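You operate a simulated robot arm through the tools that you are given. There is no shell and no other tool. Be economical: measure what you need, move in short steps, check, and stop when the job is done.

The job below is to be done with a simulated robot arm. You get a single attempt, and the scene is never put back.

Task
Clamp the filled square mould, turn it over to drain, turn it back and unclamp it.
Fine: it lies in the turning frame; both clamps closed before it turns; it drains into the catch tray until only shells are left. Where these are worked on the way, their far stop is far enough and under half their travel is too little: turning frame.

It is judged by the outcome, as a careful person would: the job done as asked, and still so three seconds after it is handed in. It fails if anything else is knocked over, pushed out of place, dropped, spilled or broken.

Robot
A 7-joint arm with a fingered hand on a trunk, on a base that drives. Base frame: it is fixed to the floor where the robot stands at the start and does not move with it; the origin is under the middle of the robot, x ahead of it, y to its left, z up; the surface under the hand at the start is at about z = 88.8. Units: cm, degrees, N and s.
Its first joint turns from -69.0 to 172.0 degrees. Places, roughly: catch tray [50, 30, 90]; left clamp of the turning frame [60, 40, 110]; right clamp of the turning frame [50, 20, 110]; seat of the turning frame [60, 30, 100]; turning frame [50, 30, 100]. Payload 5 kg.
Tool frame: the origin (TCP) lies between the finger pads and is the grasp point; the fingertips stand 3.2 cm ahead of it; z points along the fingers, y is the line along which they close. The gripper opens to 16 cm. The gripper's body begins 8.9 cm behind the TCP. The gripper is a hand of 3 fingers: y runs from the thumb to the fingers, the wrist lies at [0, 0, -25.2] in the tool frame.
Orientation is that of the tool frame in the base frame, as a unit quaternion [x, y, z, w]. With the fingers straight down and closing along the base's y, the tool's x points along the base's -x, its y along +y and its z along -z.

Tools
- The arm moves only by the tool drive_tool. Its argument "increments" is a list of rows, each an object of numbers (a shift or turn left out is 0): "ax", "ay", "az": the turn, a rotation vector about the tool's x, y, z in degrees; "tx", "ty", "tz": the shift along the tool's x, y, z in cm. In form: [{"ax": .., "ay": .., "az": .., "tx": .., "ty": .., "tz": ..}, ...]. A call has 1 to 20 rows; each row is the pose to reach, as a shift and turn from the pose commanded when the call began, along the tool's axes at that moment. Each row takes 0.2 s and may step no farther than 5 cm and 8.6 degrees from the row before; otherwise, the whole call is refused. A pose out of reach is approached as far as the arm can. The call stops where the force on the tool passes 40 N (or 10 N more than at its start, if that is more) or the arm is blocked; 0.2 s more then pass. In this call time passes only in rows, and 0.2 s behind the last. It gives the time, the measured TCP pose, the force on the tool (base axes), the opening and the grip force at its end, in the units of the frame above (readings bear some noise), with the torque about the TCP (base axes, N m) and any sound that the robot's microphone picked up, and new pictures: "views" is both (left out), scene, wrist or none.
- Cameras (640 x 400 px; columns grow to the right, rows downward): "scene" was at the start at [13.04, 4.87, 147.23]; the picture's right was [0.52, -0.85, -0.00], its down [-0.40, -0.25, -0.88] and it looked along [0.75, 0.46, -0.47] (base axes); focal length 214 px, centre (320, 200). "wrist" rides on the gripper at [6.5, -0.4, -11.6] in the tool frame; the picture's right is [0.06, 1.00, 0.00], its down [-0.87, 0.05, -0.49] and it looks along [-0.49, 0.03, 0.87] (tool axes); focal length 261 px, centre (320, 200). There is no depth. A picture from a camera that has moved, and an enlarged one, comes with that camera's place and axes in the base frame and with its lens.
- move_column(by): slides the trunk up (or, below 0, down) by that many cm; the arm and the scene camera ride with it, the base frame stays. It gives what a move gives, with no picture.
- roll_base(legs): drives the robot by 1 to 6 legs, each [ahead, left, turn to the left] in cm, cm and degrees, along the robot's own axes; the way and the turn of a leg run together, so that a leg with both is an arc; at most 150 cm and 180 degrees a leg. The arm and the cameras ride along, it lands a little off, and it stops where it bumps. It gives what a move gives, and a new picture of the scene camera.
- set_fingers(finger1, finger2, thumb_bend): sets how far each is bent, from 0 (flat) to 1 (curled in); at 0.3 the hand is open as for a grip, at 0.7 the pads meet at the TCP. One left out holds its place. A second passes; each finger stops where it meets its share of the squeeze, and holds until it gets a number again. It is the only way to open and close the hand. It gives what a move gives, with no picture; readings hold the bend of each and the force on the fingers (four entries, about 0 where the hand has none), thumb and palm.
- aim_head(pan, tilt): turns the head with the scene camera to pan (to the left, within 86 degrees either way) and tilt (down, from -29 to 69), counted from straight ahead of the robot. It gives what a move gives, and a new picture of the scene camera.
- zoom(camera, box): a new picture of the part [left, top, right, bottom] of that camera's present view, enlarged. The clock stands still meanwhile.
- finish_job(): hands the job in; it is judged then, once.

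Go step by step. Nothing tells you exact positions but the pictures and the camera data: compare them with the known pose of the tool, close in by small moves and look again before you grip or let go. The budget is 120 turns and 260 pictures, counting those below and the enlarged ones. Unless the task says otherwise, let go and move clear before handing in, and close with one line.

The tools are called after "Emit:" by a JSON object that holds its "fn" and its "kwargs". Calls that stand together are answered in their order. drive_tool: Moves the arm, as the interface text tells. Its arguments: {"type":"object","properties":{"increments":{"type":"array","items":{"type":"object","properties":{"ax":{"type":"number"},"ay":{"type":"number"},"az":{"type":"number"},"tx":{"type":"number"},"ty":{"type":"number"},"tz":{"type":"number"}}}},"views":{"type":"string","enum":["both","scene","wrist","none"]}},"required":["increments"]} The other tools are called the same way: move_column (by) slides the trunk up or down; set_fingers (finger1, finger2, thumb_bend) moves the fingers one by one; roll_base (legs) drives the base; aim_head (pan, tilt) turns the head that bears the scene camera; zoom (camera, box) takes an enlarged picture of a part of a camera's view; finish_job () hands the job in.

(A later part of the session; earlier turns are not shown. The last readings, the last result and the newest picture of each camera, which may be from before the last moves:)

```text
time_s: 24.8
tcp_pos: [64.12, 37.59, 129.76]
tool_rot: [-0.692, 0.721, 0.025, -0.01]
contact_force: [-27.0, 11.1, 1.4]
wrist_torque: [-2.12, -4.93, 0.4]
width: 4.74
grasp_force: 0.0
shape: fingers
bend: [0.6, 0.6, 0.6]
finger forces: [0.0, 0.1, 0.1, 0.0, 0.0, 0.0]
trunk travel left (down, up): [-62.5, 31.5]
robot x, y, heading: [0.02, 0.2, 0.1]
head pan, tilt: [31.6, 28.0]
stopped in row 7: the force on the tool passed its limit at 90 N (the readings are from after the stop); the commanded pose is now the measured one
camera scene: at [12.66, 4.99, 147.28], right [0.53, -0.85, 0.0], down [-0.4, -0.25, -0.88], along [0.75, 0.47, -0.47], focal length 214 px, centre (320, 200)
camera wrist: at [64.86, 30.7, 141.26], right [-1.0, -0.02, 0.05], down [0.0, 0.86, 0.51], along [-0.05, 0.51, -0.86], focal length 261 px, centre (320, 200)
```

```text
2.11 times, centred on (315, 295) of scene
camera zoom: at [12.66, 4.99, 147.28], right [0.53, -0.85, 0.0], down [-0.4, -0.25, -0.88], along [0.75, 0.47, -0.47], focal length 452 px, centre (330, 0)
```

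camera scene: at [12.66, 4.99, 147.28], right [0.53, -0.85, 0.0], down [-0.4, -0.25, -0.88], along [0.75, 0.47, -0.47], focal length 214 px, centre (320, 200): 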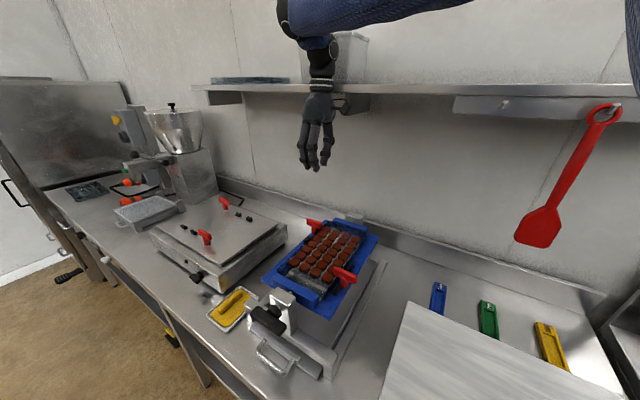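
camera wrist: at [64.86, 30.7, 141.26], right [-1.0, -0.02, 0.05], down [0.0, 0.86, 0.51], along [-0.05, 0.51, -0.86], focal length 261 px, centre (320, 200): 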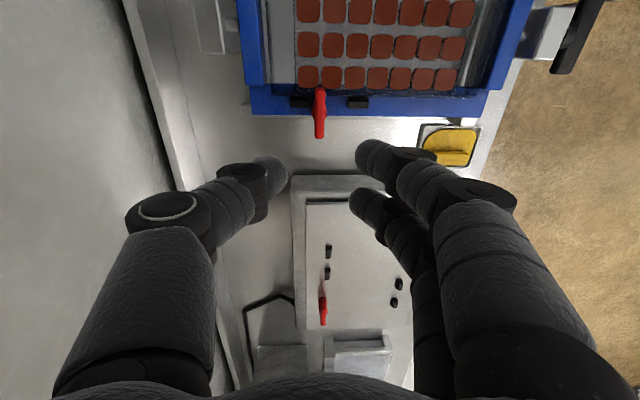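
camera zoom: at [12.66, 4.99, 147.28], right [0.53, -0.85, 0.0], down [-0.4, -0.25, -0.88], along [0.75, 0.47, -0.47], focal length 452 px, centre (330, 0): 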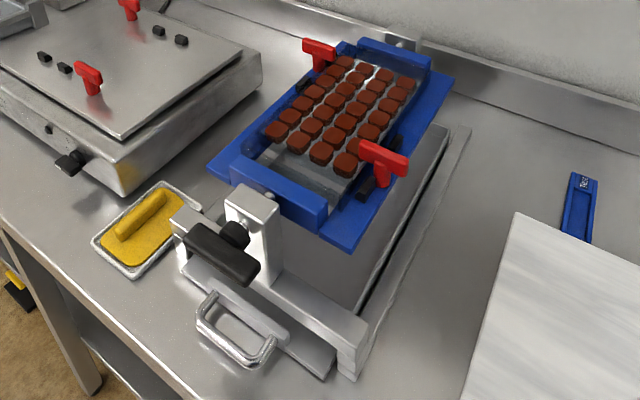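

Both clamps are closed. While lifting I touched the shelf edge, so I'll back away toward the robot and check the shelf.

Emit:
{"fn": "drive_tool", "kwargs": {"increments": [{"ty": 3, "tz": 1}, {"ty": 7, "tz": 2}, {"ty": 11, "tz": 2}, {"ty": 15, "tz": 2}, {"ty": 19, "tz": 2}], "views": "scene"}}

Emit:
{"fn": "zoom", "kwargs": {"camera": "scene", "box": [190, 20, 390, 140]}}

```text
time_s: 26.0
tcp_pos: [45.58, 38.26, 128.51]
tool_rot: [-0.692, 0.722, 0.023, -0.01]
contact_force: [-0.8, -0.8, 0.1]
wrist_torque: [-0.02, -0.01, -0.05]
width: 4.72
grasp_force: 0.1
shape: fingers
bend: [0.6, 0.6, 0.6]
finger forces: [0.0, 0.0, 0.1, 0.0, 0.0, 0.0]
trunk travel left (down, up): [-62.5, 31.5]
robot x, y, heading: [0.31, 0.16, 0.2]
head pan, tilt: [31.6, 28.0]
camera scene: at [12.93, 4.9, 147.24], right [0.53, -0.85, 0.0], down [-0.4, -0.25, -0.88], along [0.75, 0.46, -0.47], focal length 214 px, centre (320, 200)
```

scene: 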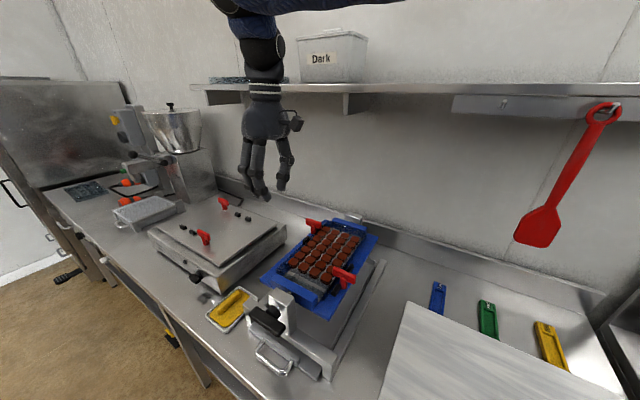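

```text
3.20 times, centred on (290, 80) of scene
camera zoom: at [12.93, 4.9, 147.24], right [0.53, -0.85, 0.0], down [-0.4, -0.25, -0.88], along [0.75, 0.46, -0.47], focal length 686 px, centre (416, 584)
```

zoom: 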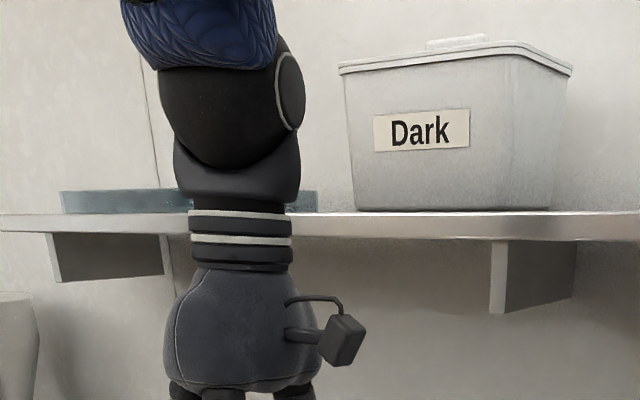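

Nothing on the shelf moved. The crank is a black bar along y, about [31, 29, 103], turning about x. To grip it along +x I need distance, so I'll roll back.

Emit:
{"fn": "roll_base", "kwargs": {"legs": [[-45, 0, 0]]}}

```text
time_s: 28.8
tcp_pos: [-1.09, 38.21, 128.38]
tool_rot: [-0.692, 0.722, 0.023, -0.01]
contact_force: [-0.7, 0.5, 0.5]
wrist_torque: [-0.03, -0.04, 0.02]
width: 4.72
grasp_force: 0.0
shape: fingers
bend: [0.6, 0.6, 0.6]
finger forces: [0.0, 0.0, 0.0, 0.1, 0.0, 0.0]
trunk travel left (down, up): [-62.5, 31.5]
robot x, y, heading: [-46.38, -0.01, -0.1]
head pan, tilt: [31.6, 28.0]
camera scene: at [-33.8, 4.8, 147.24], right [0.53, -0.85, 0.0], down [-0.4, -0.25, -0.88], along [0.75, 0.46, -0.47], focal length 214 px, centre (320, 200)
```

scene: 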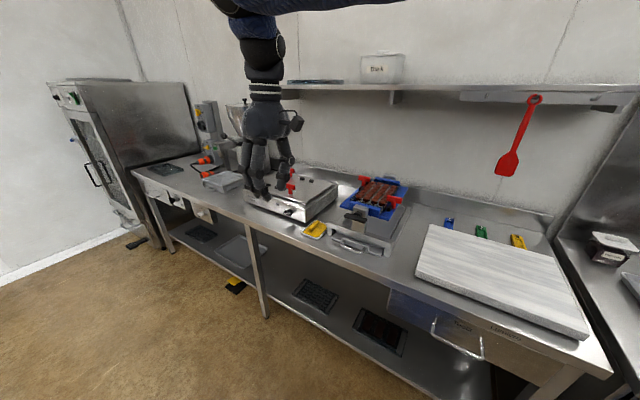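

Now turn the hand to point ahead (+x), thumb on top, closing vertically.

Emit:
{"fn": "drive_tool", "kwargs": {"increments": [{"ax": 7.7, "ay": -0.1, "az": -0.2, "ty": -1, "tx": 0.5}, {"ax": 15.4, "ay": -0.2, "az": -0.4, "ty": -2, "tx": 1}, {"ax": 23.1, "ay": -0.3, "az": -0.7, "ty": -3, "tx": 1.5}, {"ax": 30.8, "ay": -0.4, "az": -0.9, "ty": -4, "tx": 2}, {"ax": 38.5, "ay": -0.5, "az": -1.1, "ty": -5, "tx": 2.5}, {"ax": 46.2, "ay": -0.6, "az": -1.3, "ty": -6, "tx": 3}, {"ax": 53.9, "ay": -0.7, "az": -1.6, "ty": -7, "tx": 3.5}, {"ax": 61.6, "ay": -0.8, "az": -1.8, "ty": -8, "tx": 4}, {"ax": 69.3, "ay": -0.9, "az": -2.0, "ty": -9, "tx": 4.5}, {"ax": 77, "ay": -1, "az": -2.2, "ty": -10, "tx": 5}, {"ax": 84.7, "ay": -1.1, "az": -2.5, "ty": -11, "tx": 5.5}, {"ax": 92.6, "ay": -1.16, "az": -2.7, "ty": -12, "tx": 6}], "views": "both"}}

```text
time_s: 31.1
tcp_pos: [12.3, 27.22, 135.24]
tool_rot: [-0.52, 0.607, -0.397, 0.45]
contact_force: [0.0, 0.3, 0.1]
wrist_torque: [0.02, 0.01, -0.01]
width: 4.73
grasp_force: 0.0
shape: fingers
bend: [0.6, 0.6, 0.6]
finger forces: [0.1, 0.0, 0.1, 0.1, 0.0, 0.0]
out of reach, approached as far as the arm can: row 10, 11
trunk travel left (down, up): [-62.5, 31.5]
robot x, y, heading: [-46.64, -0.18, 0.2]
head pan, tilt: [31.6, 28.0]
stopped in row 11: the arm was blocked; the commanded pose is now the measured one
camera scene: at [-33.79, 4.69, 147.24], right [0.53, -0.85, 0.0], down [-0.4, -0.25, -0.88], along [0.75, 0.46, -0.47], focal length 214 px, centre (320, 200)
camera wrist: at [0.98, 20.93, 138.12], right [-0.28, 0.08, -0.96], down [-0.44, 0.87, 0.2], along [0.85, 0.48, -0.2], focal length 261 px, centre (320, 200)
```

scene: 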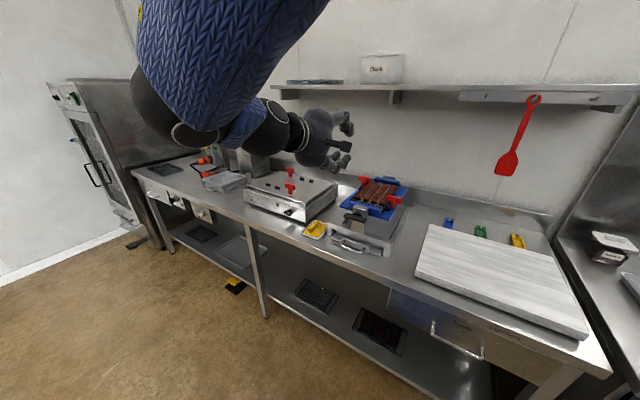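
wrist: 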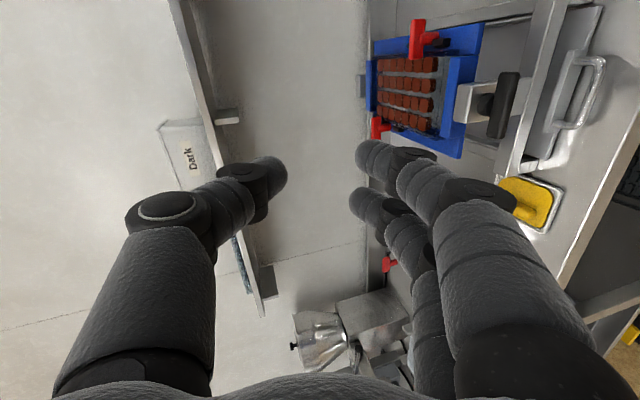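

The arm reached a limit near the body while 16° short of level. I'll extend forward, then finish the turn.

Emit:
{"fn": "drive_tool", "kwargs": {"increments": [{"tx": -0.2, "ty": -1.1, "tz": 3.8}, {"tx": -0.4, "ty": -2.2, "tz": 7.6}, {"tx": -0.62, "ty": -3.3, "tz": 11.5}], "views": "none"}}

Emit:
{"fn": "move_column", "kwargs": {"by": -22}}

```text
time_s: 31.9
tcp_pos: [24.58, 27.36, 134.77]
tool_rot: [-0.521, 0.607, -0.397, 0.449]
contact_force: [0.6, -0.5, 1.1]
wrist_torque: [0.02, -0.01, 0.0]
width: 4.72
grasp_force: 0.0
shape: fingers
bend: [0.6, 0.6, 0.6]
finger forces: [0.0, 0.1, 0.0, 0.0, 0.0, 0.0]
trunk travel left (down, up): [-62.5, 31.5]
robot x, y, heading: [-46.88, -0.06, -0.0]
head pan, tilt: [31.6, 28.0]
```

```text
time_s: 34.2
tcp_pos: [24.22, 27.35, 113.05]
tool_rot: [-0.52, 0.607, -0.397, 0.45]
contact_force: [-0.4, 0.8, 0.5]
wrist_torque: [0.03, 0.0, 0.01]
width: 4.73
grasp_force: 0.0
shape: fingers
bend: [0.6, 0.6, 0.6]
finger forces: [0.0, 0.1, 0.1, 0.0, 0.0, 0.1]
trunk travel left (down, up): [-40.5, 53.5]
robot x, y, heading: [-46.9, 0.02, 0.2]
head pan, tilt: [31.6, 28.0]
```

Emit:
{"fn": "drive_tool", "kwargs": {"increments": [{"ax": 5.4, "ay": -0.65, "az": -2.7}, {"ax": 10.9, "ay": -1.3, "az": -5.5}, {"ax": 16.3, "ay": -1.95, "az": -8.2}], "views": "both"}}

Emit:
{"fn": "zoom", "kwargs": {"camera": "scene", "box": [280, 140, 440, 260]}}

```text
time_s: 35.2
tcp_pos: [27.3, 21.79, 117.97]
tool_rot: [-0.458, 0.541, -0.487, 0.51]
contact_force: [-0.6, 0.2, 0.7]
wrist_torque: [-0.01, 0.01, 0.04]
width: 4.75
grasp_force: 0.0
shape: fingers
bend: [0.6, 0.6, 0.6]
finger forces: [0.1, 0.1, 0.1, 0.0, 0.0, 0.0]
trunk travel left (down, up): [-40.5, 53.5]
robot x, y, heading: [-46.83, 0.05, -0.1]
head pan, tilt: [31.6, 28.0]
stopped in row 3: the arm was blocked; the commanded pose is now the measured one
camera scene: at [-33.67, 4.7, 125.23], right [0.52, -0.85, 0.0], down [-0.4, -0.25, -0.88], along [0.75, 0.46, -0.47], focal length 214 px, centre (320, 200)
camera wrist: at [15.4, 15.95, 117.85], right [0.0, 0.04, -1.0], down [-0.44, 0.9, 0.04], along [0.9, 0.44, 0.02], focal length 261 px, centre (320, 200)
```

scene: 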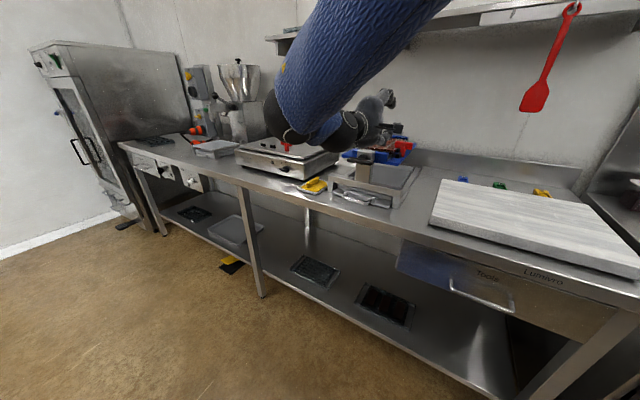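
wrist: 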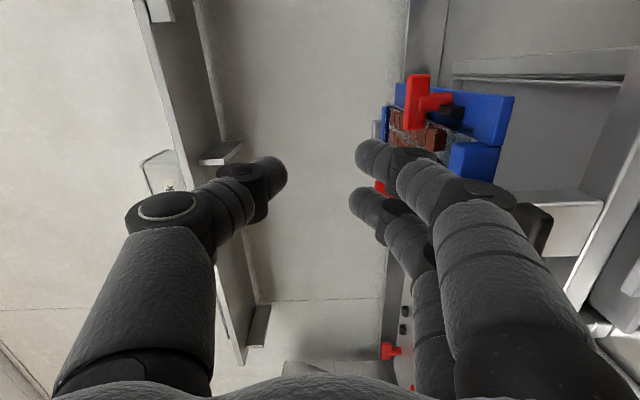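

```text
3.33 times, centred on (360, 200) of scene
camera zoom: at [-33.67, 4.7, 125.23], right [0.52, -0.85, 0.0], down [-0.4, -0.25, -0.88], along [0.75, 0.46, -0.47], focal length 715 px, centre (187, 200)
```

zoom: 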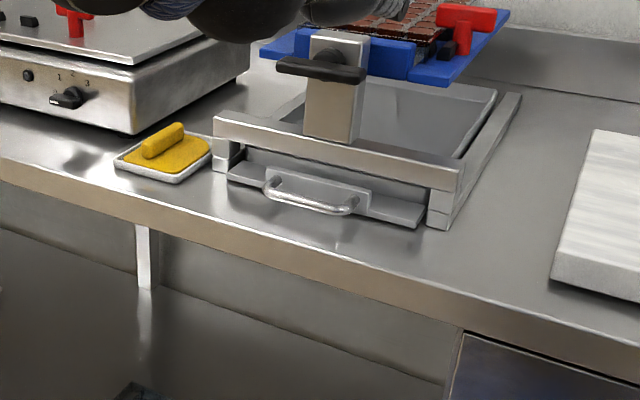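

The hand is now level and pointing +x. I'll place it in front of the crank using base and trunk.

Emit:
{"fn": "roll_base", "kwargs": {"legs": [[-9, 0, 0], [0, 7.2, 0]]}}

Emit:
{"fn": "move_column", "kwargs": {"by": -14.5}}

Emit:
{"fn": "aim_head", "kwargs": {"pan": 22, "tilt": 15}}

Emit:
{"fn": "drive_tool", "kwargs": {"increments": [{"tz": 0}], "views": "wrist"}}

```text
time_s: 36.9
tcp_pos: [18.79, 29.24, 117.87]
tool_rot: [-0.459, 0.54, -0.488, 0.51]
contact_force: [-1.3, 1.0, -0.4]
wrist_torque: [0.02, 0.01, -0.04]
width: 4.75
grasp_force: 0.1
shape: fingers
bend: [0.6, 0.6, 0.6]
finger forces: [0.0, 0.0, 0.1, 0.0, 0.0, 0.1]
trunk travel left (down, up): [-40.5, 53.5]
robot x, y, heading: [-55.24, 7.01, 0.2]
head pan, tilt: [31.6, 28.0]
camera scene: at [-42.21, 12.08, 125.22], right [0.53, -0.85, 0.0], down [-0.4, -0.25, -0.88], along [0.75, 0.46, -0.47], focal length 214 px, centre (320, 200)
```

scene: 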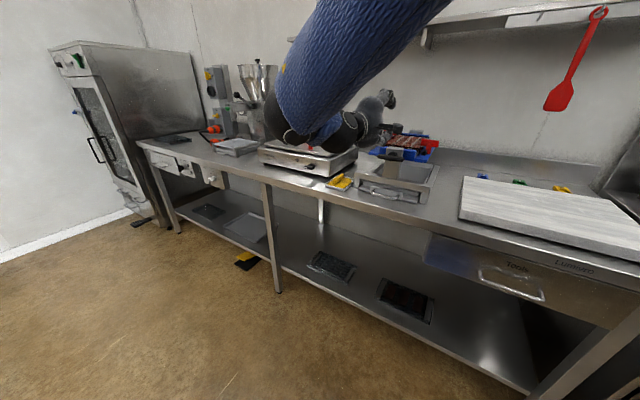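

```text
time_s: 38.6
tcp_pos: [18.63, 29.04, 103.5]
tool_rot: [-0.459, 0.54, -0.487, 0.511]
contact_force: [1.4, 0.3, -0.1]
wrist_torque: [0.04, 0.0, 0.01]
width: 4.72
grasp_force: 0.1
shape: fingers
bend: [0.6, 0.6, 0.6]
finger forces: [0.1, 0.1, 0.0, 0.1, 0.0, 0.0]
trunk travel left (down, up): [-26.0, 68.0]
robot x, y, heading: [-55.33, 7.08, 0.1]
head pan, tilt: [31.6, 28.0]
```

```text
time_s: 39.4
tcp_pos: [18.8, 29.07, 103.32]
tool_rot: [-0.458, 0.541, -0.487, 0.51]
contact_force: [0.3, 0.2, 0.2]
wrist_torque: [0.03, -0.03, 0.01]
width: 4.75
grasp_force: 0.2
shape: fingers
bend: [0.6, 0.6, 0.6]
finger forces: [0.0, 0.0, 0.0, 0.0, 0.1, 0.0]
trunk travel left (down, up): [-26.0, 68.0]
robot x, y, heading: [-55.2, 6.89, 0.2]
head pan, tilt: [22.0, 15.0]
camera scene: at [-41.32, 10.66, 112.83], right [0.38, -0.93, 0.0], down [-0.24, -0.1, -0.97], along [0.89, 0.36, -0.26], focal length 214 px, centre (320, 200)
```

scene: 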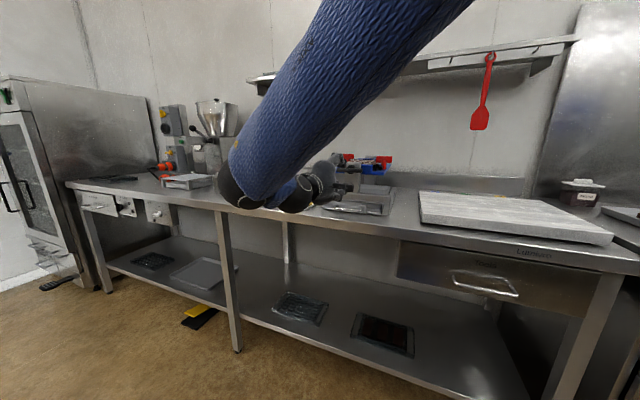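

```text
time_s: 39.8
tcp_pos: [18.78, 29.09, 103.35]
tool_rot: [-0.459, 0.541, -0.486, 0.51]
contact_force: [0.4, -0.3, 0.2]
wrist_torque: [0.01, 0.0, -0.01]
width: 4.73
grasp_force: 0.0
shape: fingers
bend: [0.6, 0.6, 0.6]
finger forces: [0.0, 0.0, 0.0, 0.1, 0.1, 0.0]
trunk travel left (down, up): [-26.0, 68.0]
robot x, y, heading: [-55.36, 6.95, -0.1]
head pan, tilt: [22.0, 15.0]
camera wrist: at [6.86, 23.24, 103.3], right [0.0, 0.04, -1.0], down [-0.44, 0.9, 0.04], along [0.9, 0.44, 0.02], focal length 261 px, centre (320, 200)
```

wrist: 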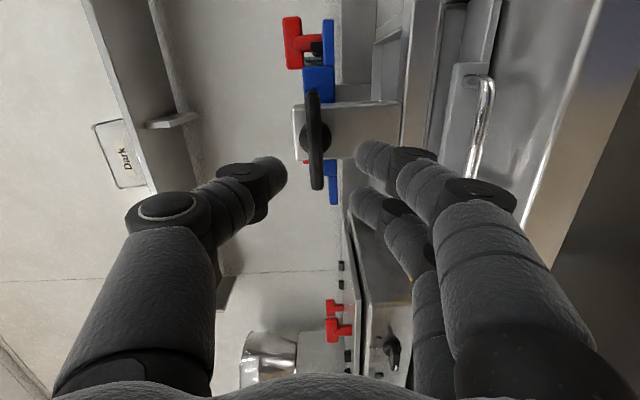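

Clear view: the crank bar centre is about [31, 29.1, 104], between the thumb and finger planes. Advance carefully.

Emit:
{"fn": "drive_tool", "kwargs": {"increments": [{"tx": -0.2, "ty": -0.7, "tz": 3}, {"tx": -0.4, "ty": -0.7, "tz": 6}, {"tx": -0.5, "ty": -0.7, "tz": 8}], "views": "wrist"}}

```text
time_s: 40.6
tcp_pos: [26.83, 29.22, 103.76]
tool_rot: [-0.459, 0.541, -0.487, 0.51]
contact_force: [-0.6, -0.6, 0.0]
wrist_torque: [0.01, 0.03, 0.01]
width: 4.76
grasp_force: 0.1
shape: fingers
bend: [0.6, 0.6, 0.6]
finger forces: [0.1, 0.0, 0.1, 0.1, 0.0, 0.0]
trunk travel left (down, up): [-26.0, 68.0]
robot x, y, heading: [-54.96, 6.85, 0.2]
head pan, tilt: [22.0, 15.0]
camera wrist: at [14.95, 23.39, 103.68], right [0.0, 0.04, -1.0], down [-0.44, 0.9, 0.04], along [0.9, 0.44, 0.02], focal length 261 px, centre (320, 200)
```

wrist: 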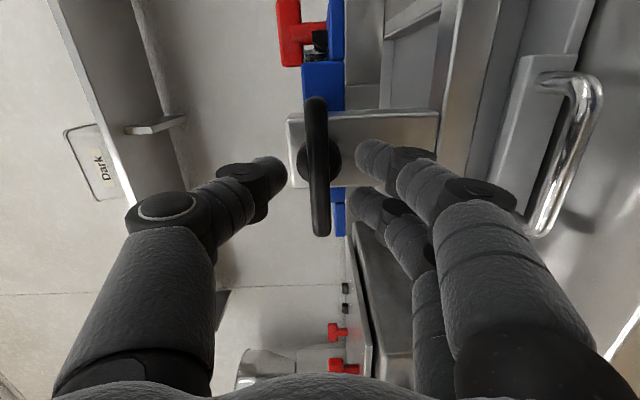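

Emit:
{"fn": "drive_tool", "kwargs": {"increments": [{"tz": 1.5, "ty": -0.2}, {"tz": 3.2, "ty": -0.2, "tx": -0.1}], "views": "wrist"}}

```text
time_s: 41.2
tcp_pos: [29.78, 28.9, 104.08]
tool_rot: [-0.458, 0.541, -0.488, 0.51]
contact_force: [-0.1, -0.2, 0.2]
wrist_torque: [0.02, -0.03, 0.01]
width: 4.75
grasp_force: 0.2
shape: fingers
bend: [0.6, 0.6, 0.6]
finger forces: [0.0, 0.0, 0.0, 0.0, 0.0, 0.0]
trunk travel left (down, up): [-26.0, 68.0]
robot x, y, heading: [-55.25, 6.98, 0.1]
head pan, tilt: [22.0, 15.0]
camera wrist: at [17.99, 23.1, 104.03], right [0.0, 0.04, -1.0], down [-0.44, 0.9, 0.04], along [0.9, 0.44, 0.02], focal length 261 px, centre (320, 200)
```

wrist: 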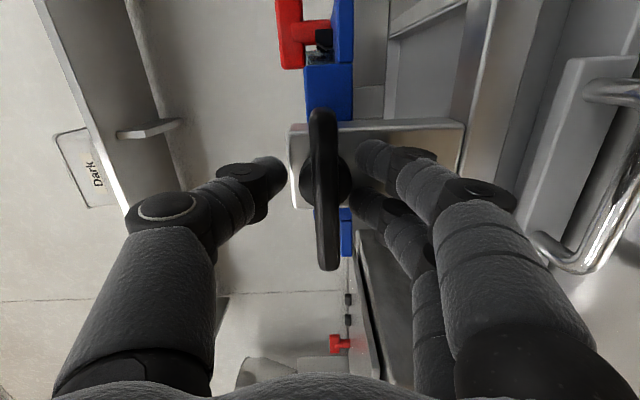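

Emit:
{"fn": "set_fingers", "kwargs": {"finger1": 0.85, "finger2": 0.85, "thumb_bend": 0.85}}

Emit:
{"fn": "drive_tool", "kwargs": {"increments": [{"az": 5}, {"az": 10}, {"az": 15}], "views": "both"}}

```text
time_s: 42.2
tcp_pos: [29.85, 28.9, 104.11]
tool_rot: [-0.458, 0.541, -0.487, 0.51]
contact_force: [12.2, 2.5, 3.7]
wrist_torque: [0.02, 0.08, 0.14]
width: 2.72
grasp_force: 20.3
shape: fingers
bend: [0.67, 0.65, 0.67]
finger forces: [7.6, 10.9, 0.0, 0.0, 22.2, 0.0]
trunk travel left (down, up): [-26.0, 68.0]
robot x, y, heading: [-55.2, 6.9, 0.2]
head pan, tilt: [22.0, 15.0]
```

```text
time_s: 43.0
tcp_pos: [29.88, 28.71, 104.16]
tool_rot: [-0.384, 0.597, -0.416, 0.569]
contact_force: [5.4, -9.5, -1.7]
wrist_torque: [-0.52, 0.2, -0.14]
width: 2.51
grasp_force: 25.3
shape: fingers
bend: [0.67, 0.65, 0.68]
finger forces: [20.0, 10.4, 0.1, 0.1, 20.6, 0.1]
trunk travel left (down, up): [-26.0, 68.0]
robot x, y, heading: [-55.25, 7.18, 0.2]
head pan, tilt: [22.0, 15.0]
camera scene: at [-41.28, 10.58, 112.82], right [0.38, -0.93, 0.0], down [-0.24, -0.1, -0.97], along [0.89, 0.36, -0.26], focal length 214 px, centre (320, 200)
camera wrist: at [18.0, 23.22, 102.39], right [0.01, 0.3, -0.95], down [-0.44, 0.86, 0.26], along [0.9, 0.42, 0.14], focal length 261 px, centre (320, 200)
```

scene: 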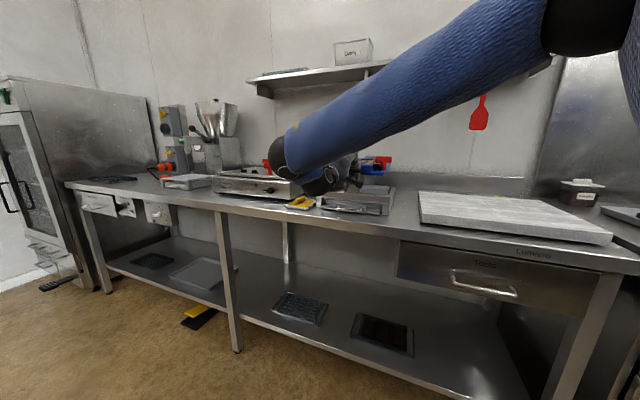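
wrist: 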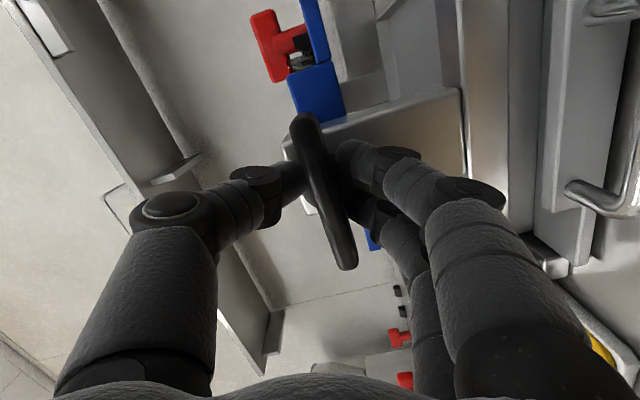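

The bar stayed put in this sense. Try the opposite.

Emit:
{"fn": "drive_tool", "kwargs": {"increments": [{"az": -7}, {"az": -14}, {"az": -21}, {"az": -28}, {"az": -35}], "views": "wrist"}}

```text
time_s: 44.2
tcp_pos: [29.87, 28.98, 104.38]
tool_rot: [0.545, -0.454, 0.568, -0.418]
contact_force: [7.2, -1.5, 7.2]
wrist_torque: [0.15, -0.2, 0.02]
width: 2.57
grasp_force: 24.5
shape: fingers
bend: [0.67, 0.65, 0.68]
finger forces: [9.8, 13.6, 0.0, 0.0, 26.1, 0.0]
trunk travel left (down, up): [-26.0, 68.0]
robot x, y, heading: [-55.32, 6.57, 0.1]
head pan, tilt: [22.0, 15.0]
camera wrist: at [18.02, 23.45, 106.47], right [-0.02, -0.3, -0.95], down [-0.44, 0.86, -0.26], along [0.9, 0.42, -0.15], focal length 261 px, centre (320, 200)
```

wrist: 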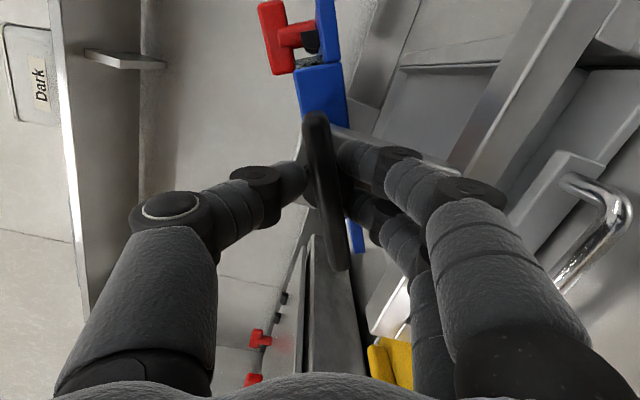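

It turns in this sense: left side down, seen from the robot. For a full 180° I need a better starting wrist roll, so I'll go back to level and regrasp with the hand rolled half a turn.

Emit:
{"fn": "drive_tool", "kwargs": {"increments": [{"az": 7}, {"az": 14}, {"az": 21}, {"az": 28}, {"az": 35}], "views": "wrist"}}

Emit:
{"fn": "zoom", "kwargs": {"camera": "scene", "box": [240, 120, 440, 240]}}

```text
time_s: 45.4
tcp_pos: [29.94, 28.84, 104.1]
tool_rot: [-0.384, 0.596, -0.415, 0.57]
contact_force: [-4.4, -13.4, -3.3]
wrist_torque: [-0.56, 0.25, -0.26]
width: 2.51
grasp_force: 29.6
shape: fingers
bend: [0.67, 0.65, 0.68]
finger forces: [25.0, 10.7, 0.1, 0.0, 23.4, 0.0]
trunk travel left (down, up): [-26.0, 68.0]
robot x, y, heading: [-55.35, 7.11, 0.2]
head pan, tilt: [22.0, 15.0]
camera wrist: at [18.03, 23.24, 102.4], right [0.01, 0.3, -0.95], down [-0.44, 0.86, 0.27], along [0.9, 0.42, 0.14], focal length 261 px, centre (320, 200)
```

wrist: 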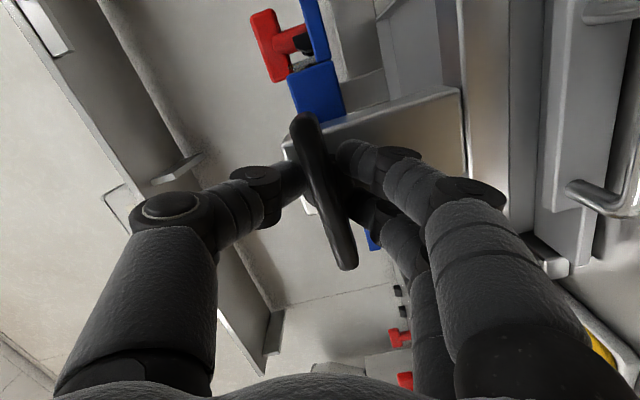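

```text
3.20 times, centred on (340, 180) of scene
camera zoom: at [-41.33, 10.55, 112.83], right [0.38, -0.93, 0.0], down [-0.24, -0.1, -0.97], along [0.89, 0.36, -0.26], focal length 686 px, centre (256, 264)
```

zoom: 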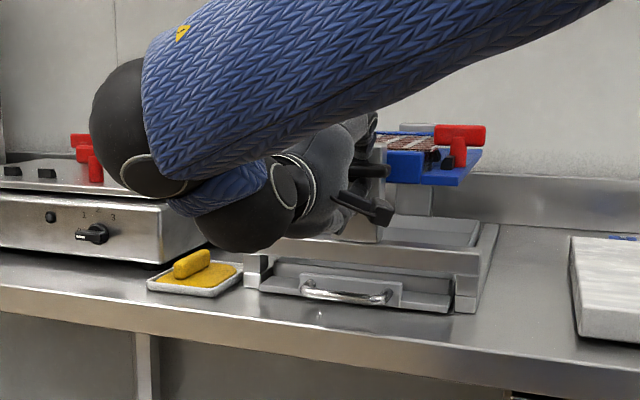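

Level again. Release, back off, and roll the hand by +159° so the thumb is below.

Emit:
{"fn": "set_fingers", "kwargs": {"finger1": 0.58, "finger2": 0.58, "thumb_bend": 0.58}}

Emit:
{"fn": "drive_tool", "kwargs": {"increments": [{"tz": -4}, {"tz": -8}, {"tz": -9}], "views": "none"}}

Emit:
{"fn": "drive_tool", "kwargs": {"increments": [{"az": 8}, {"az": 16}, {"az": 24}, {"az": 32}, {"az": 40}, {"az": 48}, {"az": 56}, {"az": 64}, {"az": 72}, {"az": 80}, {"az": 88}, {"az": 96}, {"az": 104}, {"az": 112}, {"az": 120}, {"az": 128}, {"az": 136}, {"az": 144}, {"az": 152}, {"az": 159}], "views": "both"}}

```text
time_s: 46.4
tcp_pos: [29.87, 29.03, 104.31]
tool_rot: [-0.385, 0.596, -0.417, 0.569]
contact_force: [-4.7, 2.8, -0.4]
wrist_torque: [0.04, 0.13, 0.25]
width: 5.86
grasp_force: 2.4
shape: fingers
bend: [0.57, 0.57, 0.57]
finger forces: [0.0, 5.2, 0.0, 0.0, 0.1, 0.0]
trunk travel left (down, up): [-26.0, 68.0]
robot x, y, heading: [-55.15, 7.02, 0.2]
head pan, tilt: [22.0, 15.0]
```

```text
time_s: 47.2
tcp_pos: [20.76, 29.47, 104.45]
tool_rot: [-0.385, 0.595, -0.416, 0.569]
contact_force: [-0.4, -0.2, -0.6]
wrist_torque: [-0.02, 0.01, -0.03]
width: 5.87
grasp_force: 0.1
shape: fingers
bend: [0.57, 0.57, 0.57]
finger forces: [0.0, 0.0, 0.0, 0.0, 0.0, 0.0]
trunk travel left (down, up): [-26.0, 68.0]
robot x, y, heading: [-55.5, 7.01, 0.2]
head pan, tilt: [22.0, 15.0]
```

```text
time_s: 50.7
tcp_pos: [25.42, 30.31, 108.71]
tool_rot: [0.368, 0.611, 0.336, 0.615]
contact_force: [-23.2, -6.6, 2.2]
wrist_torque: [-0.36, 0.99, -0.74]
width: 6.31
grasp_force: 11.5
shape: fingers
bend: [0.57, 0.57, 0.57]
finger forces: [0.1, 0.0, 0.1, 0.0, 23.0, 0.0]
out of reach, approached as far as the arm can: row 15, 16, 17
trunk travel left (down, up): [-26.0, 68.0]
robot x, y, heading: [-55.46, 6.89, 0.1]
head pan, tilt: [22.0, 15.0]
stopped in row 17: the force on the tool passed its limit at 134 N (the readings are from after the stop); the commanded pose is now the measured one
camera scene: at [-41.55, 10.63, 112.87], right [0.38, -0.93, 0.0], down [-0.24, -0.1, -0.97], along [0.89, 0.36, -0.26], focal length 214 px, centre (320, 200)
camera wrist: at [14.17, 36.15, 105.44], right [0.04, 0.56, 0.83], down [-0.51, -0.7, 0.49], along [0.86, -0.45, 0.26], focal length 261 px, centre (320, 200)
```

scene: 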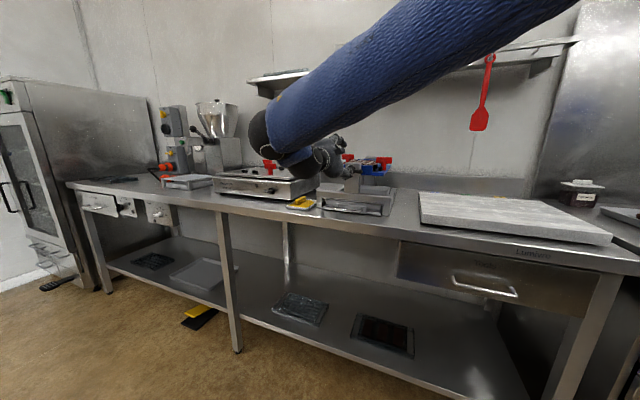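
wrist: 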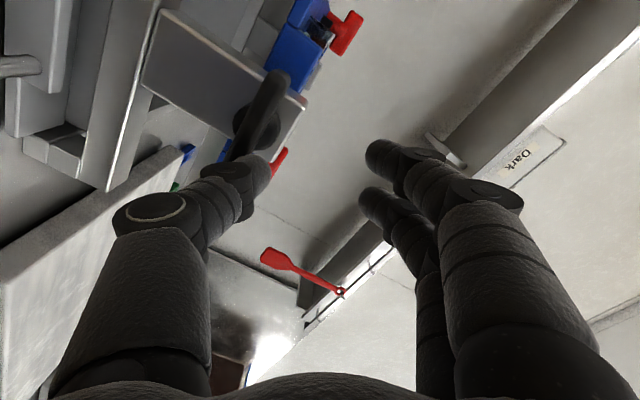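

Rolling that way runs into a joint limit and the thumb bumped the crank. I'll back well clear, inspect, and test the roll range the other way in free air.

Emit:
{"fn": "roll_base", "kwargs": {"legs": [[-14, 0, 0]]}}

Emit:
{"fn": "drive_tool", "kwargs": {"increments": [{"az": -8}, {"az": -16}, {"az": -24}, {"az": -32}, {"az": -40}, {"az": -48}, {"az": -56}, {"az": -64}, {"az": -72}, {"az": -80}, {"az": -88}, {"az": -96}, {"az": -104}, {"az": -112}, {"az": -120}, {"az": -128}, {"az": -136}, {"az": -144}, {"az": -150}], "views": "both"}}

Emit:
{"fn": "zoom", "kwargs": {"camera": "scene", "box": [240, 120, 440, 240]}}

```text
time_s: 52.0
tcp_pos: [11.65, 30.25, 108.61]
tool_rot: [0.369, 0.611, 0.335, 0.615]
contact_force: [0.1, 0.1, -0.5]
wrist_torque: [0.03, -0.02, 0.0]
width: 5.93
grasp_force: 0.0
shape: fingers
bend: [0.57, 0.57, 0.57]
finger forces: [0.0, 0.0, 0.0, 0.0, 0.1, 0.0]
trunk travel left (down, up): [-26.0, 68.0]
robot x, y, heading: [-69.4, 7.02, -0.1]
head pan, tilt: [22.0, 15.0]
camera scene: at [-55.37, 10.63, 112.85], right [0.38, -0.93, 0.0], down [-0.24, -0.1, -0.97], along [0.89, 0.37, -0.26], focal length 214 px, centre (320, 200)
```

scene: 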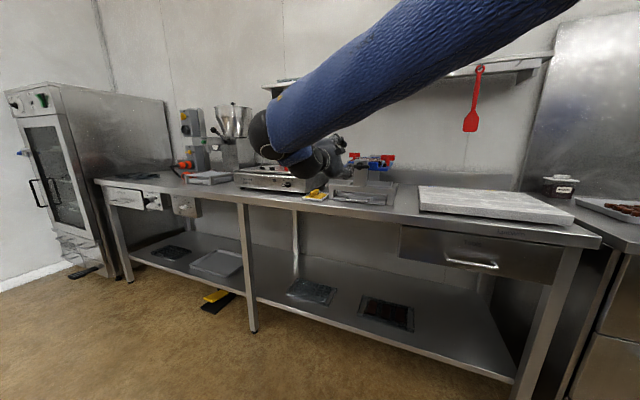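

```text
time_s: 56.0
tcp_pos: [11.75, 30.28, 108.54]
tool_rot: [-0.495, 0.515, -0.507, 0.483]
contact_force: [-0.1, -0.2, -0.1]
wrist_torque: [0.01, 0.0, -0.01]
width: 5.93
grasp_force: 0.0
shape: fingers
bend: [0.57, 0.57, 0.57]
finger forces: [0.1, 0.1, 0.0, 0.1, 0.0, 0.0]
trunk travel left (down, up): [-26.0, 68.0]
robot x, y, heading: [-69.38, 6.91, 0.1]
head pan, tilt: [22.0, 15.0]
camera scene: at [-55.33, 10.63, 112.83], right [0.38, -0.93, 0.0], down [-0.24, -0.1, -0.97], along [0.89, 0.37, -0.26], focal length 214 px, centre (320, 200)
camera wrist: at [0.0, 24.23, 109.32], right [-0.02, -0.07, -1.0], down [-0.45, 0.89, -0.05], along [0.89, 0.45, -0.05], focal length 261 px, centre (320, 200)
```

scene: 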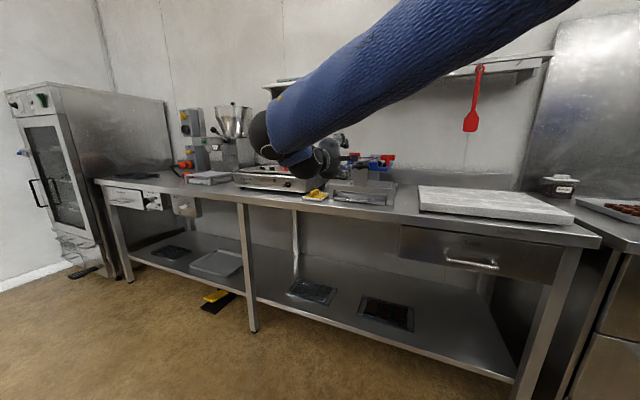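
wrist: 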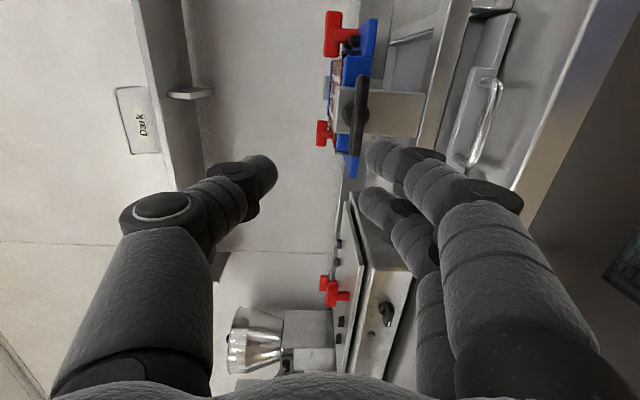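

```text
3.20 times, centred on (340, 180) of scene
camera zoom: at [-55.33, 10.63, 112.83], right [0.38, -0.93, 0.0], down [-0.24, -0.1, -0.97], along [0.89, 0.37, -0.26], focal length 686 px, centre (256, 264)
```

zoom: 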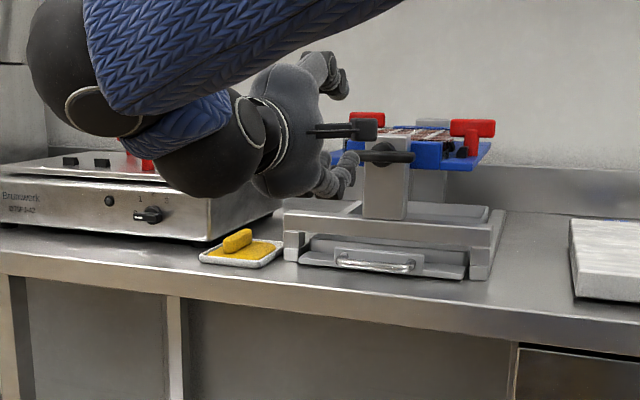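

All fine. Continue the free-air roll test further negative.

Emit:
{"fn": "drive_tool", "kwargs": {"increments": [{"az": -8}, {"az": -16}, {"az": -24}, {"az": -32}, {"az": -40}, {"az": -48}, {"az": -56}, {"az": -64}, {"az": -72}, {"az": -80}, {"az": -88}, {"az": -96}, {"az": -104}, {"az": -112}, {"az": -120}, {"az": -128}, {"az": -136}, {"az": -144}, {"az": -152}, {"az": -160}], "views": "wrist"}}

```text
time_s: 60.2
tcp_pos: [11.74, 30.31, 108.67]
tool_rot: [0.592, 0.398, 0.564, 0.415]
contact_force: [0.1, -0.3, -0.2]
wrist_torque: [0.03, -0.01, -0.02]
width: 5.9
grasp_force: 0.0
shape: fingers
bend: [0.57, 0.57, 0.57]
finger forces: [0.0, 0.1, 0.1, 0.1, 0.1, 0.1]
trunk travel left (down, up): [-26.0, 68.0]
robot x, y, heading: [-69.12, 7.04, 0.3]
head pan, tilt: [22.0, 15.0]
camera wrist: at [0.56, 37.06, 110.85], right [0.01, -0.28, 0.96], down [-0.53, -0.81, -0.23], along [0.85, -0.51, -0.15], focal length 261 px, centre (320, 200)
```

wrist: 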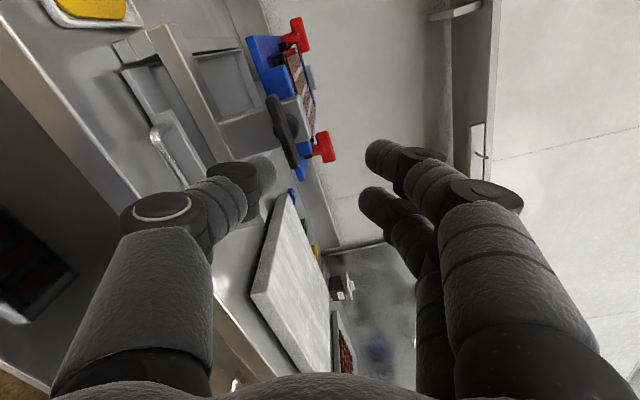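

Emit:
{"fn": "drive_tool", "kwargs": {"increments": [{"az": -8}, {"az": -16}, {"az": -24}, {"az": -16}, {"az": -8}, {"az": 0}, {"az": 8}, {"az": 16}, {"az": 24}, {"az": 32}, {"az": 40}, {"az": 48}, {"az": 56}, {"az": 64}, {"az": 72}, {"az": 80}, {"az": 88}, {"az": 96}, {"az": 104}, {"az": 112}], "views": "none"}}

```text
time_s: 64.4
tcp_pos: [11.58, 30.29, 108.65]
tool_rot: [0.661, -0.271, 0.659, -0.237]
contact_force: [-0.2, -0.8, -0.7]
wrist_torque: [-0.02, 0.01, 0.04]
width: 5.94
grasp_force: 0.0
shape: fingers
bend: [0.57, 0.57, 0.57]
finger forces: [0.0, 0.1, 0.1, 0.0, 0.0, 0.0]
trunk travel left (down, up): [-26.0, 68.0]
robot x, y, heading: [-69.13, 7.03, 0.0]
head pan, tilt: [22.0, 15.0]
```

The wrist can roll to at least −274°, enough for the full turn with a thumb-on-top start. I'll roll to the start angle and return to the crank.

Emit:
{"fn": "drive_tool", "kwargs": {"increments": [{"az": 8}, {"az": 16}, {"az": 24}, {"az": 32}, {"az": 40}, {"az": 48}, {"az": 56}], "views": "none"}}

Emit:
{"fn": "roll_base", "kwargs": {"legs": [[8, 0, 0]]}}

Emit:
{"fn": "drive_tool", "kwargs": {"increments": [{"ty": 2.2, "tx": 0.5}, {"ty": 4.5, "tx": 1}], "views": "wrist"}}

```text
time_s: 66.0
tcp_pos: [11.72, 30.29, 108.38]
tool_rot: [-0.457, 0.549, -0.471, 0.518]
contact_force: [-0.7, -0.6, -0.3]
wrist_torque: [0.03, 0.0, 0.0]
width: 5.9
grasp_force: 0.0
shape: fingers
bend: [0.57, 0.57, 0.57]
finger forces: [0.1, 0.1, 0.1, 0.0, 0.0, 0.0]
trunk travel left (down, up): [-26.0, 68.0]
robot x, y, heading: [-69.47, 7.14, 0.4]
head pan, tilt: [22.0, 15.0]
```

```text
time_s: 67.1
tcp_pos: [20.17, 30.3, 108.34]
tool_rot: [-0.457, 0.549, -0.471, 0.518]
contact_force: [0.6, -0.2, 0.6]
wrist_torque: [-0.04, -0.01, -0.04]
width: 5.92
grasp_force: 0.1
shape: fingers
bend: [0.57, 0.57, 0.57]
finger forces: [0.0, 0.0, 0.0, 0.0, 0.0, 0.0]
trunk travel left (down, up): [-26.0, 68.0]
robot x, y, heading: [-60.82, 7.27, 0.3]
head pan, tilt: [22.0, 15.0]
camera scene: at [-47.02, 10.65, 112.82], right [0.38, -0.93, 0.0], down [-0.24, -0.1, -0.97], along [0.89, 0.36, -0.26], focal length 214 px, centre (320, 200)
```

scene: 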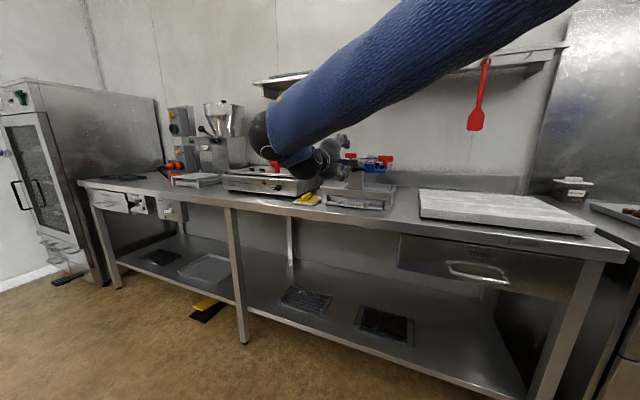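

```text
time_s: 67.7
tcp_pos: [20.09, 29.89, 103.83]
tool_rot: [-0.458, 0.549, -0.471, 0.517]
contact_force: [-0.3, -0.3, 0.5]
wrist_torque: [-0.01, -0.04, 0.03]
width: 5.97
grasp_force: 0.0
shape: fingers
bend: [0.57, 0.57, 0.57]
finger forces: [0.1, 0.0, 0.1, 0.0, 0.1, 0.0]
trunk travel left (down, up): [-26.0, 68.0]
robot x, y, heading: [-60.75, 6.96, 0.1]
head pan, tilt: [22.0, 15.0]
camera wrist: at [8.27, 23.82, 103.7], right [-0.02, 0.08, -1.0], down [-0.45, 0.89, 0.08], along [0.89, 0.45, 0.02], focal length 261 px, centre (320, 200)
```

wrist: 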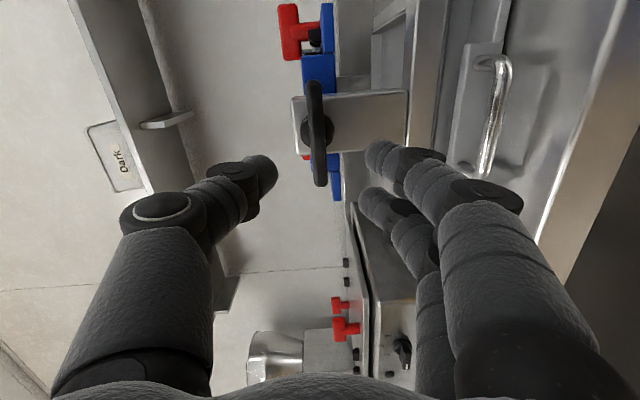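

Emit:
{"fn": "drive_tool", "kwargs": {"increments": [{"tz": 3.3, "tx": 0.1, "ty": -0.66}, {"tz": 6.6, "tx": 0.2, "ty": -0.66}, {"tz": 9.9, "tx": 0.3, "ty": -0.66}], "views": "wrist"}}

```text
time_s: 68.5
tcp_pos: [29.7, 29.08, 104.39]
tool_rot: [-0.457, 0.548, -0.472, 0.518]
contact_force: [-0.3, -0.8, 0.6]
wrist_torque: [0.0, 0.02, 0.02]
width: 5.93
grasp_force: 0.1
shape: fingers
bend: [0.57, 0.57, 0.57]
finger forces: [0.0, 0.1, 0.0, 0.1, 0.1, 0.0]
trunk travel left (down, up): [-26.0, 68.0]
robot x, y, heading: [-60.96, 7.14, 0.3]
head pan, tilt: [22.0, 15.0]
camera wrist: at [18.09, 23.16, 104.17], right [-0.02, 0.08, -1.0], down [-0.45, 0.89, 0.08], along [0.89, 0.45, 0.02], focal length 261 px, centre (320, 200)
```

wrist: 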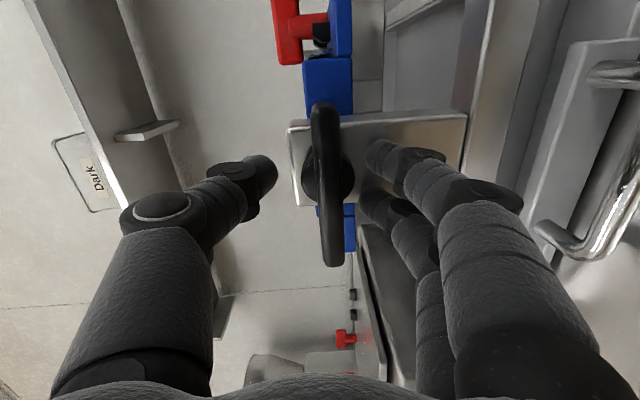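

Emit:
{"fn": "set_fingers", "kwargs": {"finger1": 0.85, "finger2": 0.85, "thumb_bend": 0.85}}

Emit:
{"fn": "drive_tool", "kwargs": {"increments": [{"az": -8}, {"az": -16}, {"az": -24}, {"az": -32}, {"az": -40}, {"az": -48}, {"az": -56}, {"az": -64}, {"az": -72}, {"az": -80}], "views": "wrist"}}

Emit:
{"fn": "zoom", "kwargs": {"camera": "scene", "box": [260, 120, 440, 230]}}

```text
time_s: 69.5
tcp_pos: [29.97, 29.2, 104.22]
tool_rot: [-0.457, 0.549, -0.471, 0.518]
contact_force: [12.7, 6.4, 3.2]
wrist_torque: [0.05, 0.11, 0.22]
width: 2.98
grasp_force: 20.8
shape: fingers
bend: [0.65, 0.66, 0.68]
finger forces: [8.3, 11.1, 0.0, 0.0, 21.6, 0.1]
trunk travel left (down, up): [-26.0, 68.0]
robot x, y, heading: [-61.11, 7.17, 0.2]
head pan, tilt: [22.0, 15.0]
```

```text
time_s: 71.7
tcp_pos: [29.83, 29.35, 103.96]
tool_rot: [0.704, -0.125, 0.693, -0.092]
contact_force: [12.4, 15.9, -10.6]
wrist_torque: [0.21, 0.11, 0.37]
width: 2.93
grasp_force: 25.0
shape: fingers
bend: [0.66, 0.66, 0.67]
finger forces: [6.8, 16.1, 0.0, 0.1, 27.0, 0.1]
trunk travel left (down, up): [-26.0, 68.0]
robot x, y, heading: [-61.34, 6.8, 0.5]
head pan, tilt: [22.0, 15.0]
camera wrist: at [18.54, 28.19, 110.62], right [-0.05, -0.97, -0.24], down [-0.5, 0.23, -0.83], along [0.86, 0.08, -0.5], focal length 261 px, centre (320, 200)
```

wrist: 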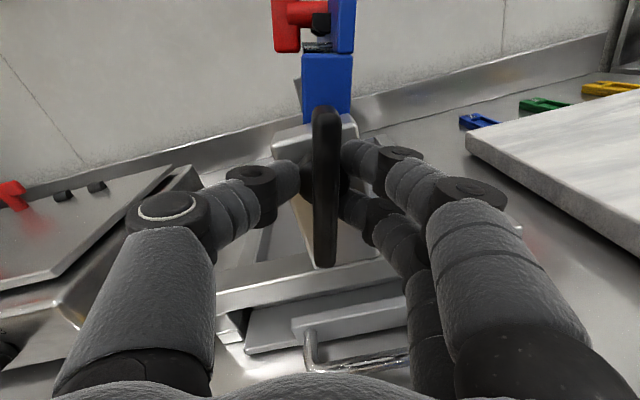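

```text
3.56 times, centred on (350, 175) of scene
camera zoom: at [-46.91, 10.78, 112.79], right [0.38, -0.93, 0.0], down [-0.24, -0.1, -0.97], along [0.89, 0.36, -0.26], focal length 763 px, centre (213, 289)
```

zoom: 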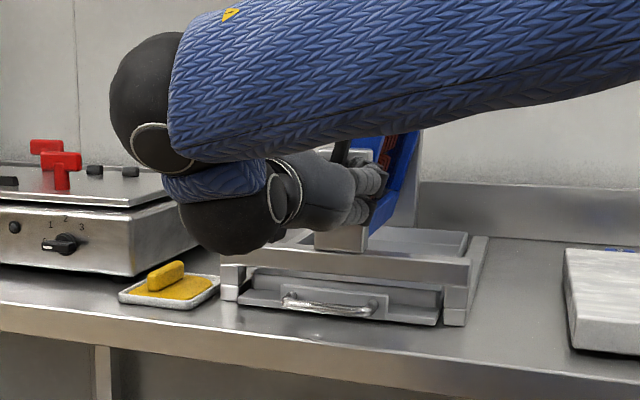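

The frame follows perfectly. Continue to fully inverted.

Emit:
{"fn": "drive_tool", "kwargs": {"increments": [{"az": -8}, {"az": -16}, {"az": -24}, {"az": -32}, {"az": -40}, {"az": -48}, {"az": -56}, {"az": -64}, {"az": -72}, {"az": -80}, {"az": -88}, {"az": -96}, {"az": -102}], "views": "wrist"}}

Emit:
{"fn": "zoom", "kwargs": {"camera": "scene", "box": [260, 120, 440, 230]}}

```text
time_s: 74.5
tcp_pos: [29.99, 29.01, 104.1]
tool_rot: [0.54, 0.467, 0.508, 0.481]
contact_force: [5.7, -2.1, -20.7]
wrist_torque: [0.0, 0.45, 0.08]
width: 2.91
grasp_force: 24.4
shape: fingers
bend: [0.69, 0.68, 0.67]
finger forces: [9.0, 8.6, 0.0, 0.0, 31.9, 0.0]
trunk travel left (down, up): [-26.0, 68.0]
robot x, y, heading: [-61.12, 7.16, 0.2]
head pan, tilt: [22.0, 15.0]
camera wrist: at [18.83, 36.09, 104.71], right [0.02, -0.04, 1.0], down [-0.53, -0.85, -0.02], along [0.85, -0.53, -0.04], focal length 261 px, centre (320, 200)
```

wrist: 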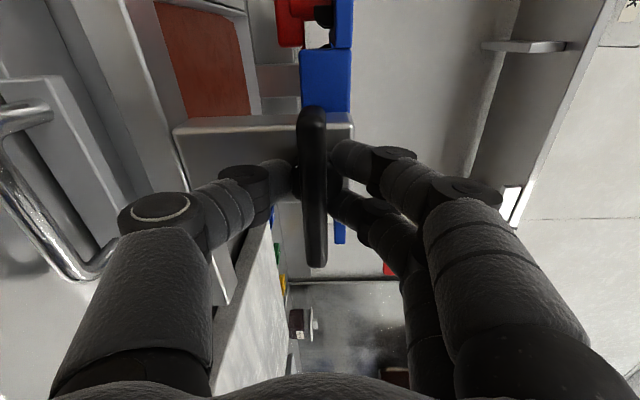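

```text
3.56 times, centred on (350, 175) of scene
camera zoom: at [-46.86, 10.67, 112.81], right [0.38, -0.93, 0.0], down [-0.24, -0.1, -0.97], along [0.89, 0.36, -0.26], focal length 763 px, centre (213, 289)
```

zoom: 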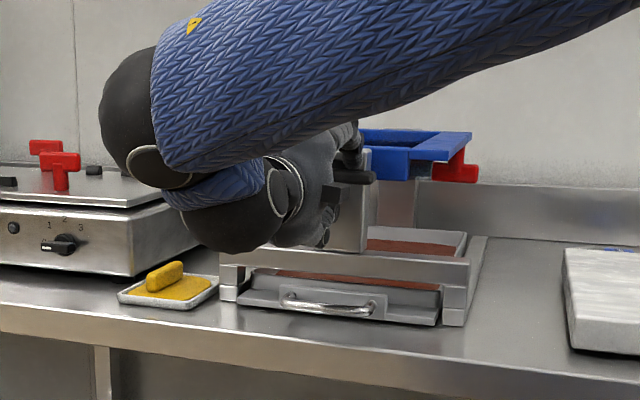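

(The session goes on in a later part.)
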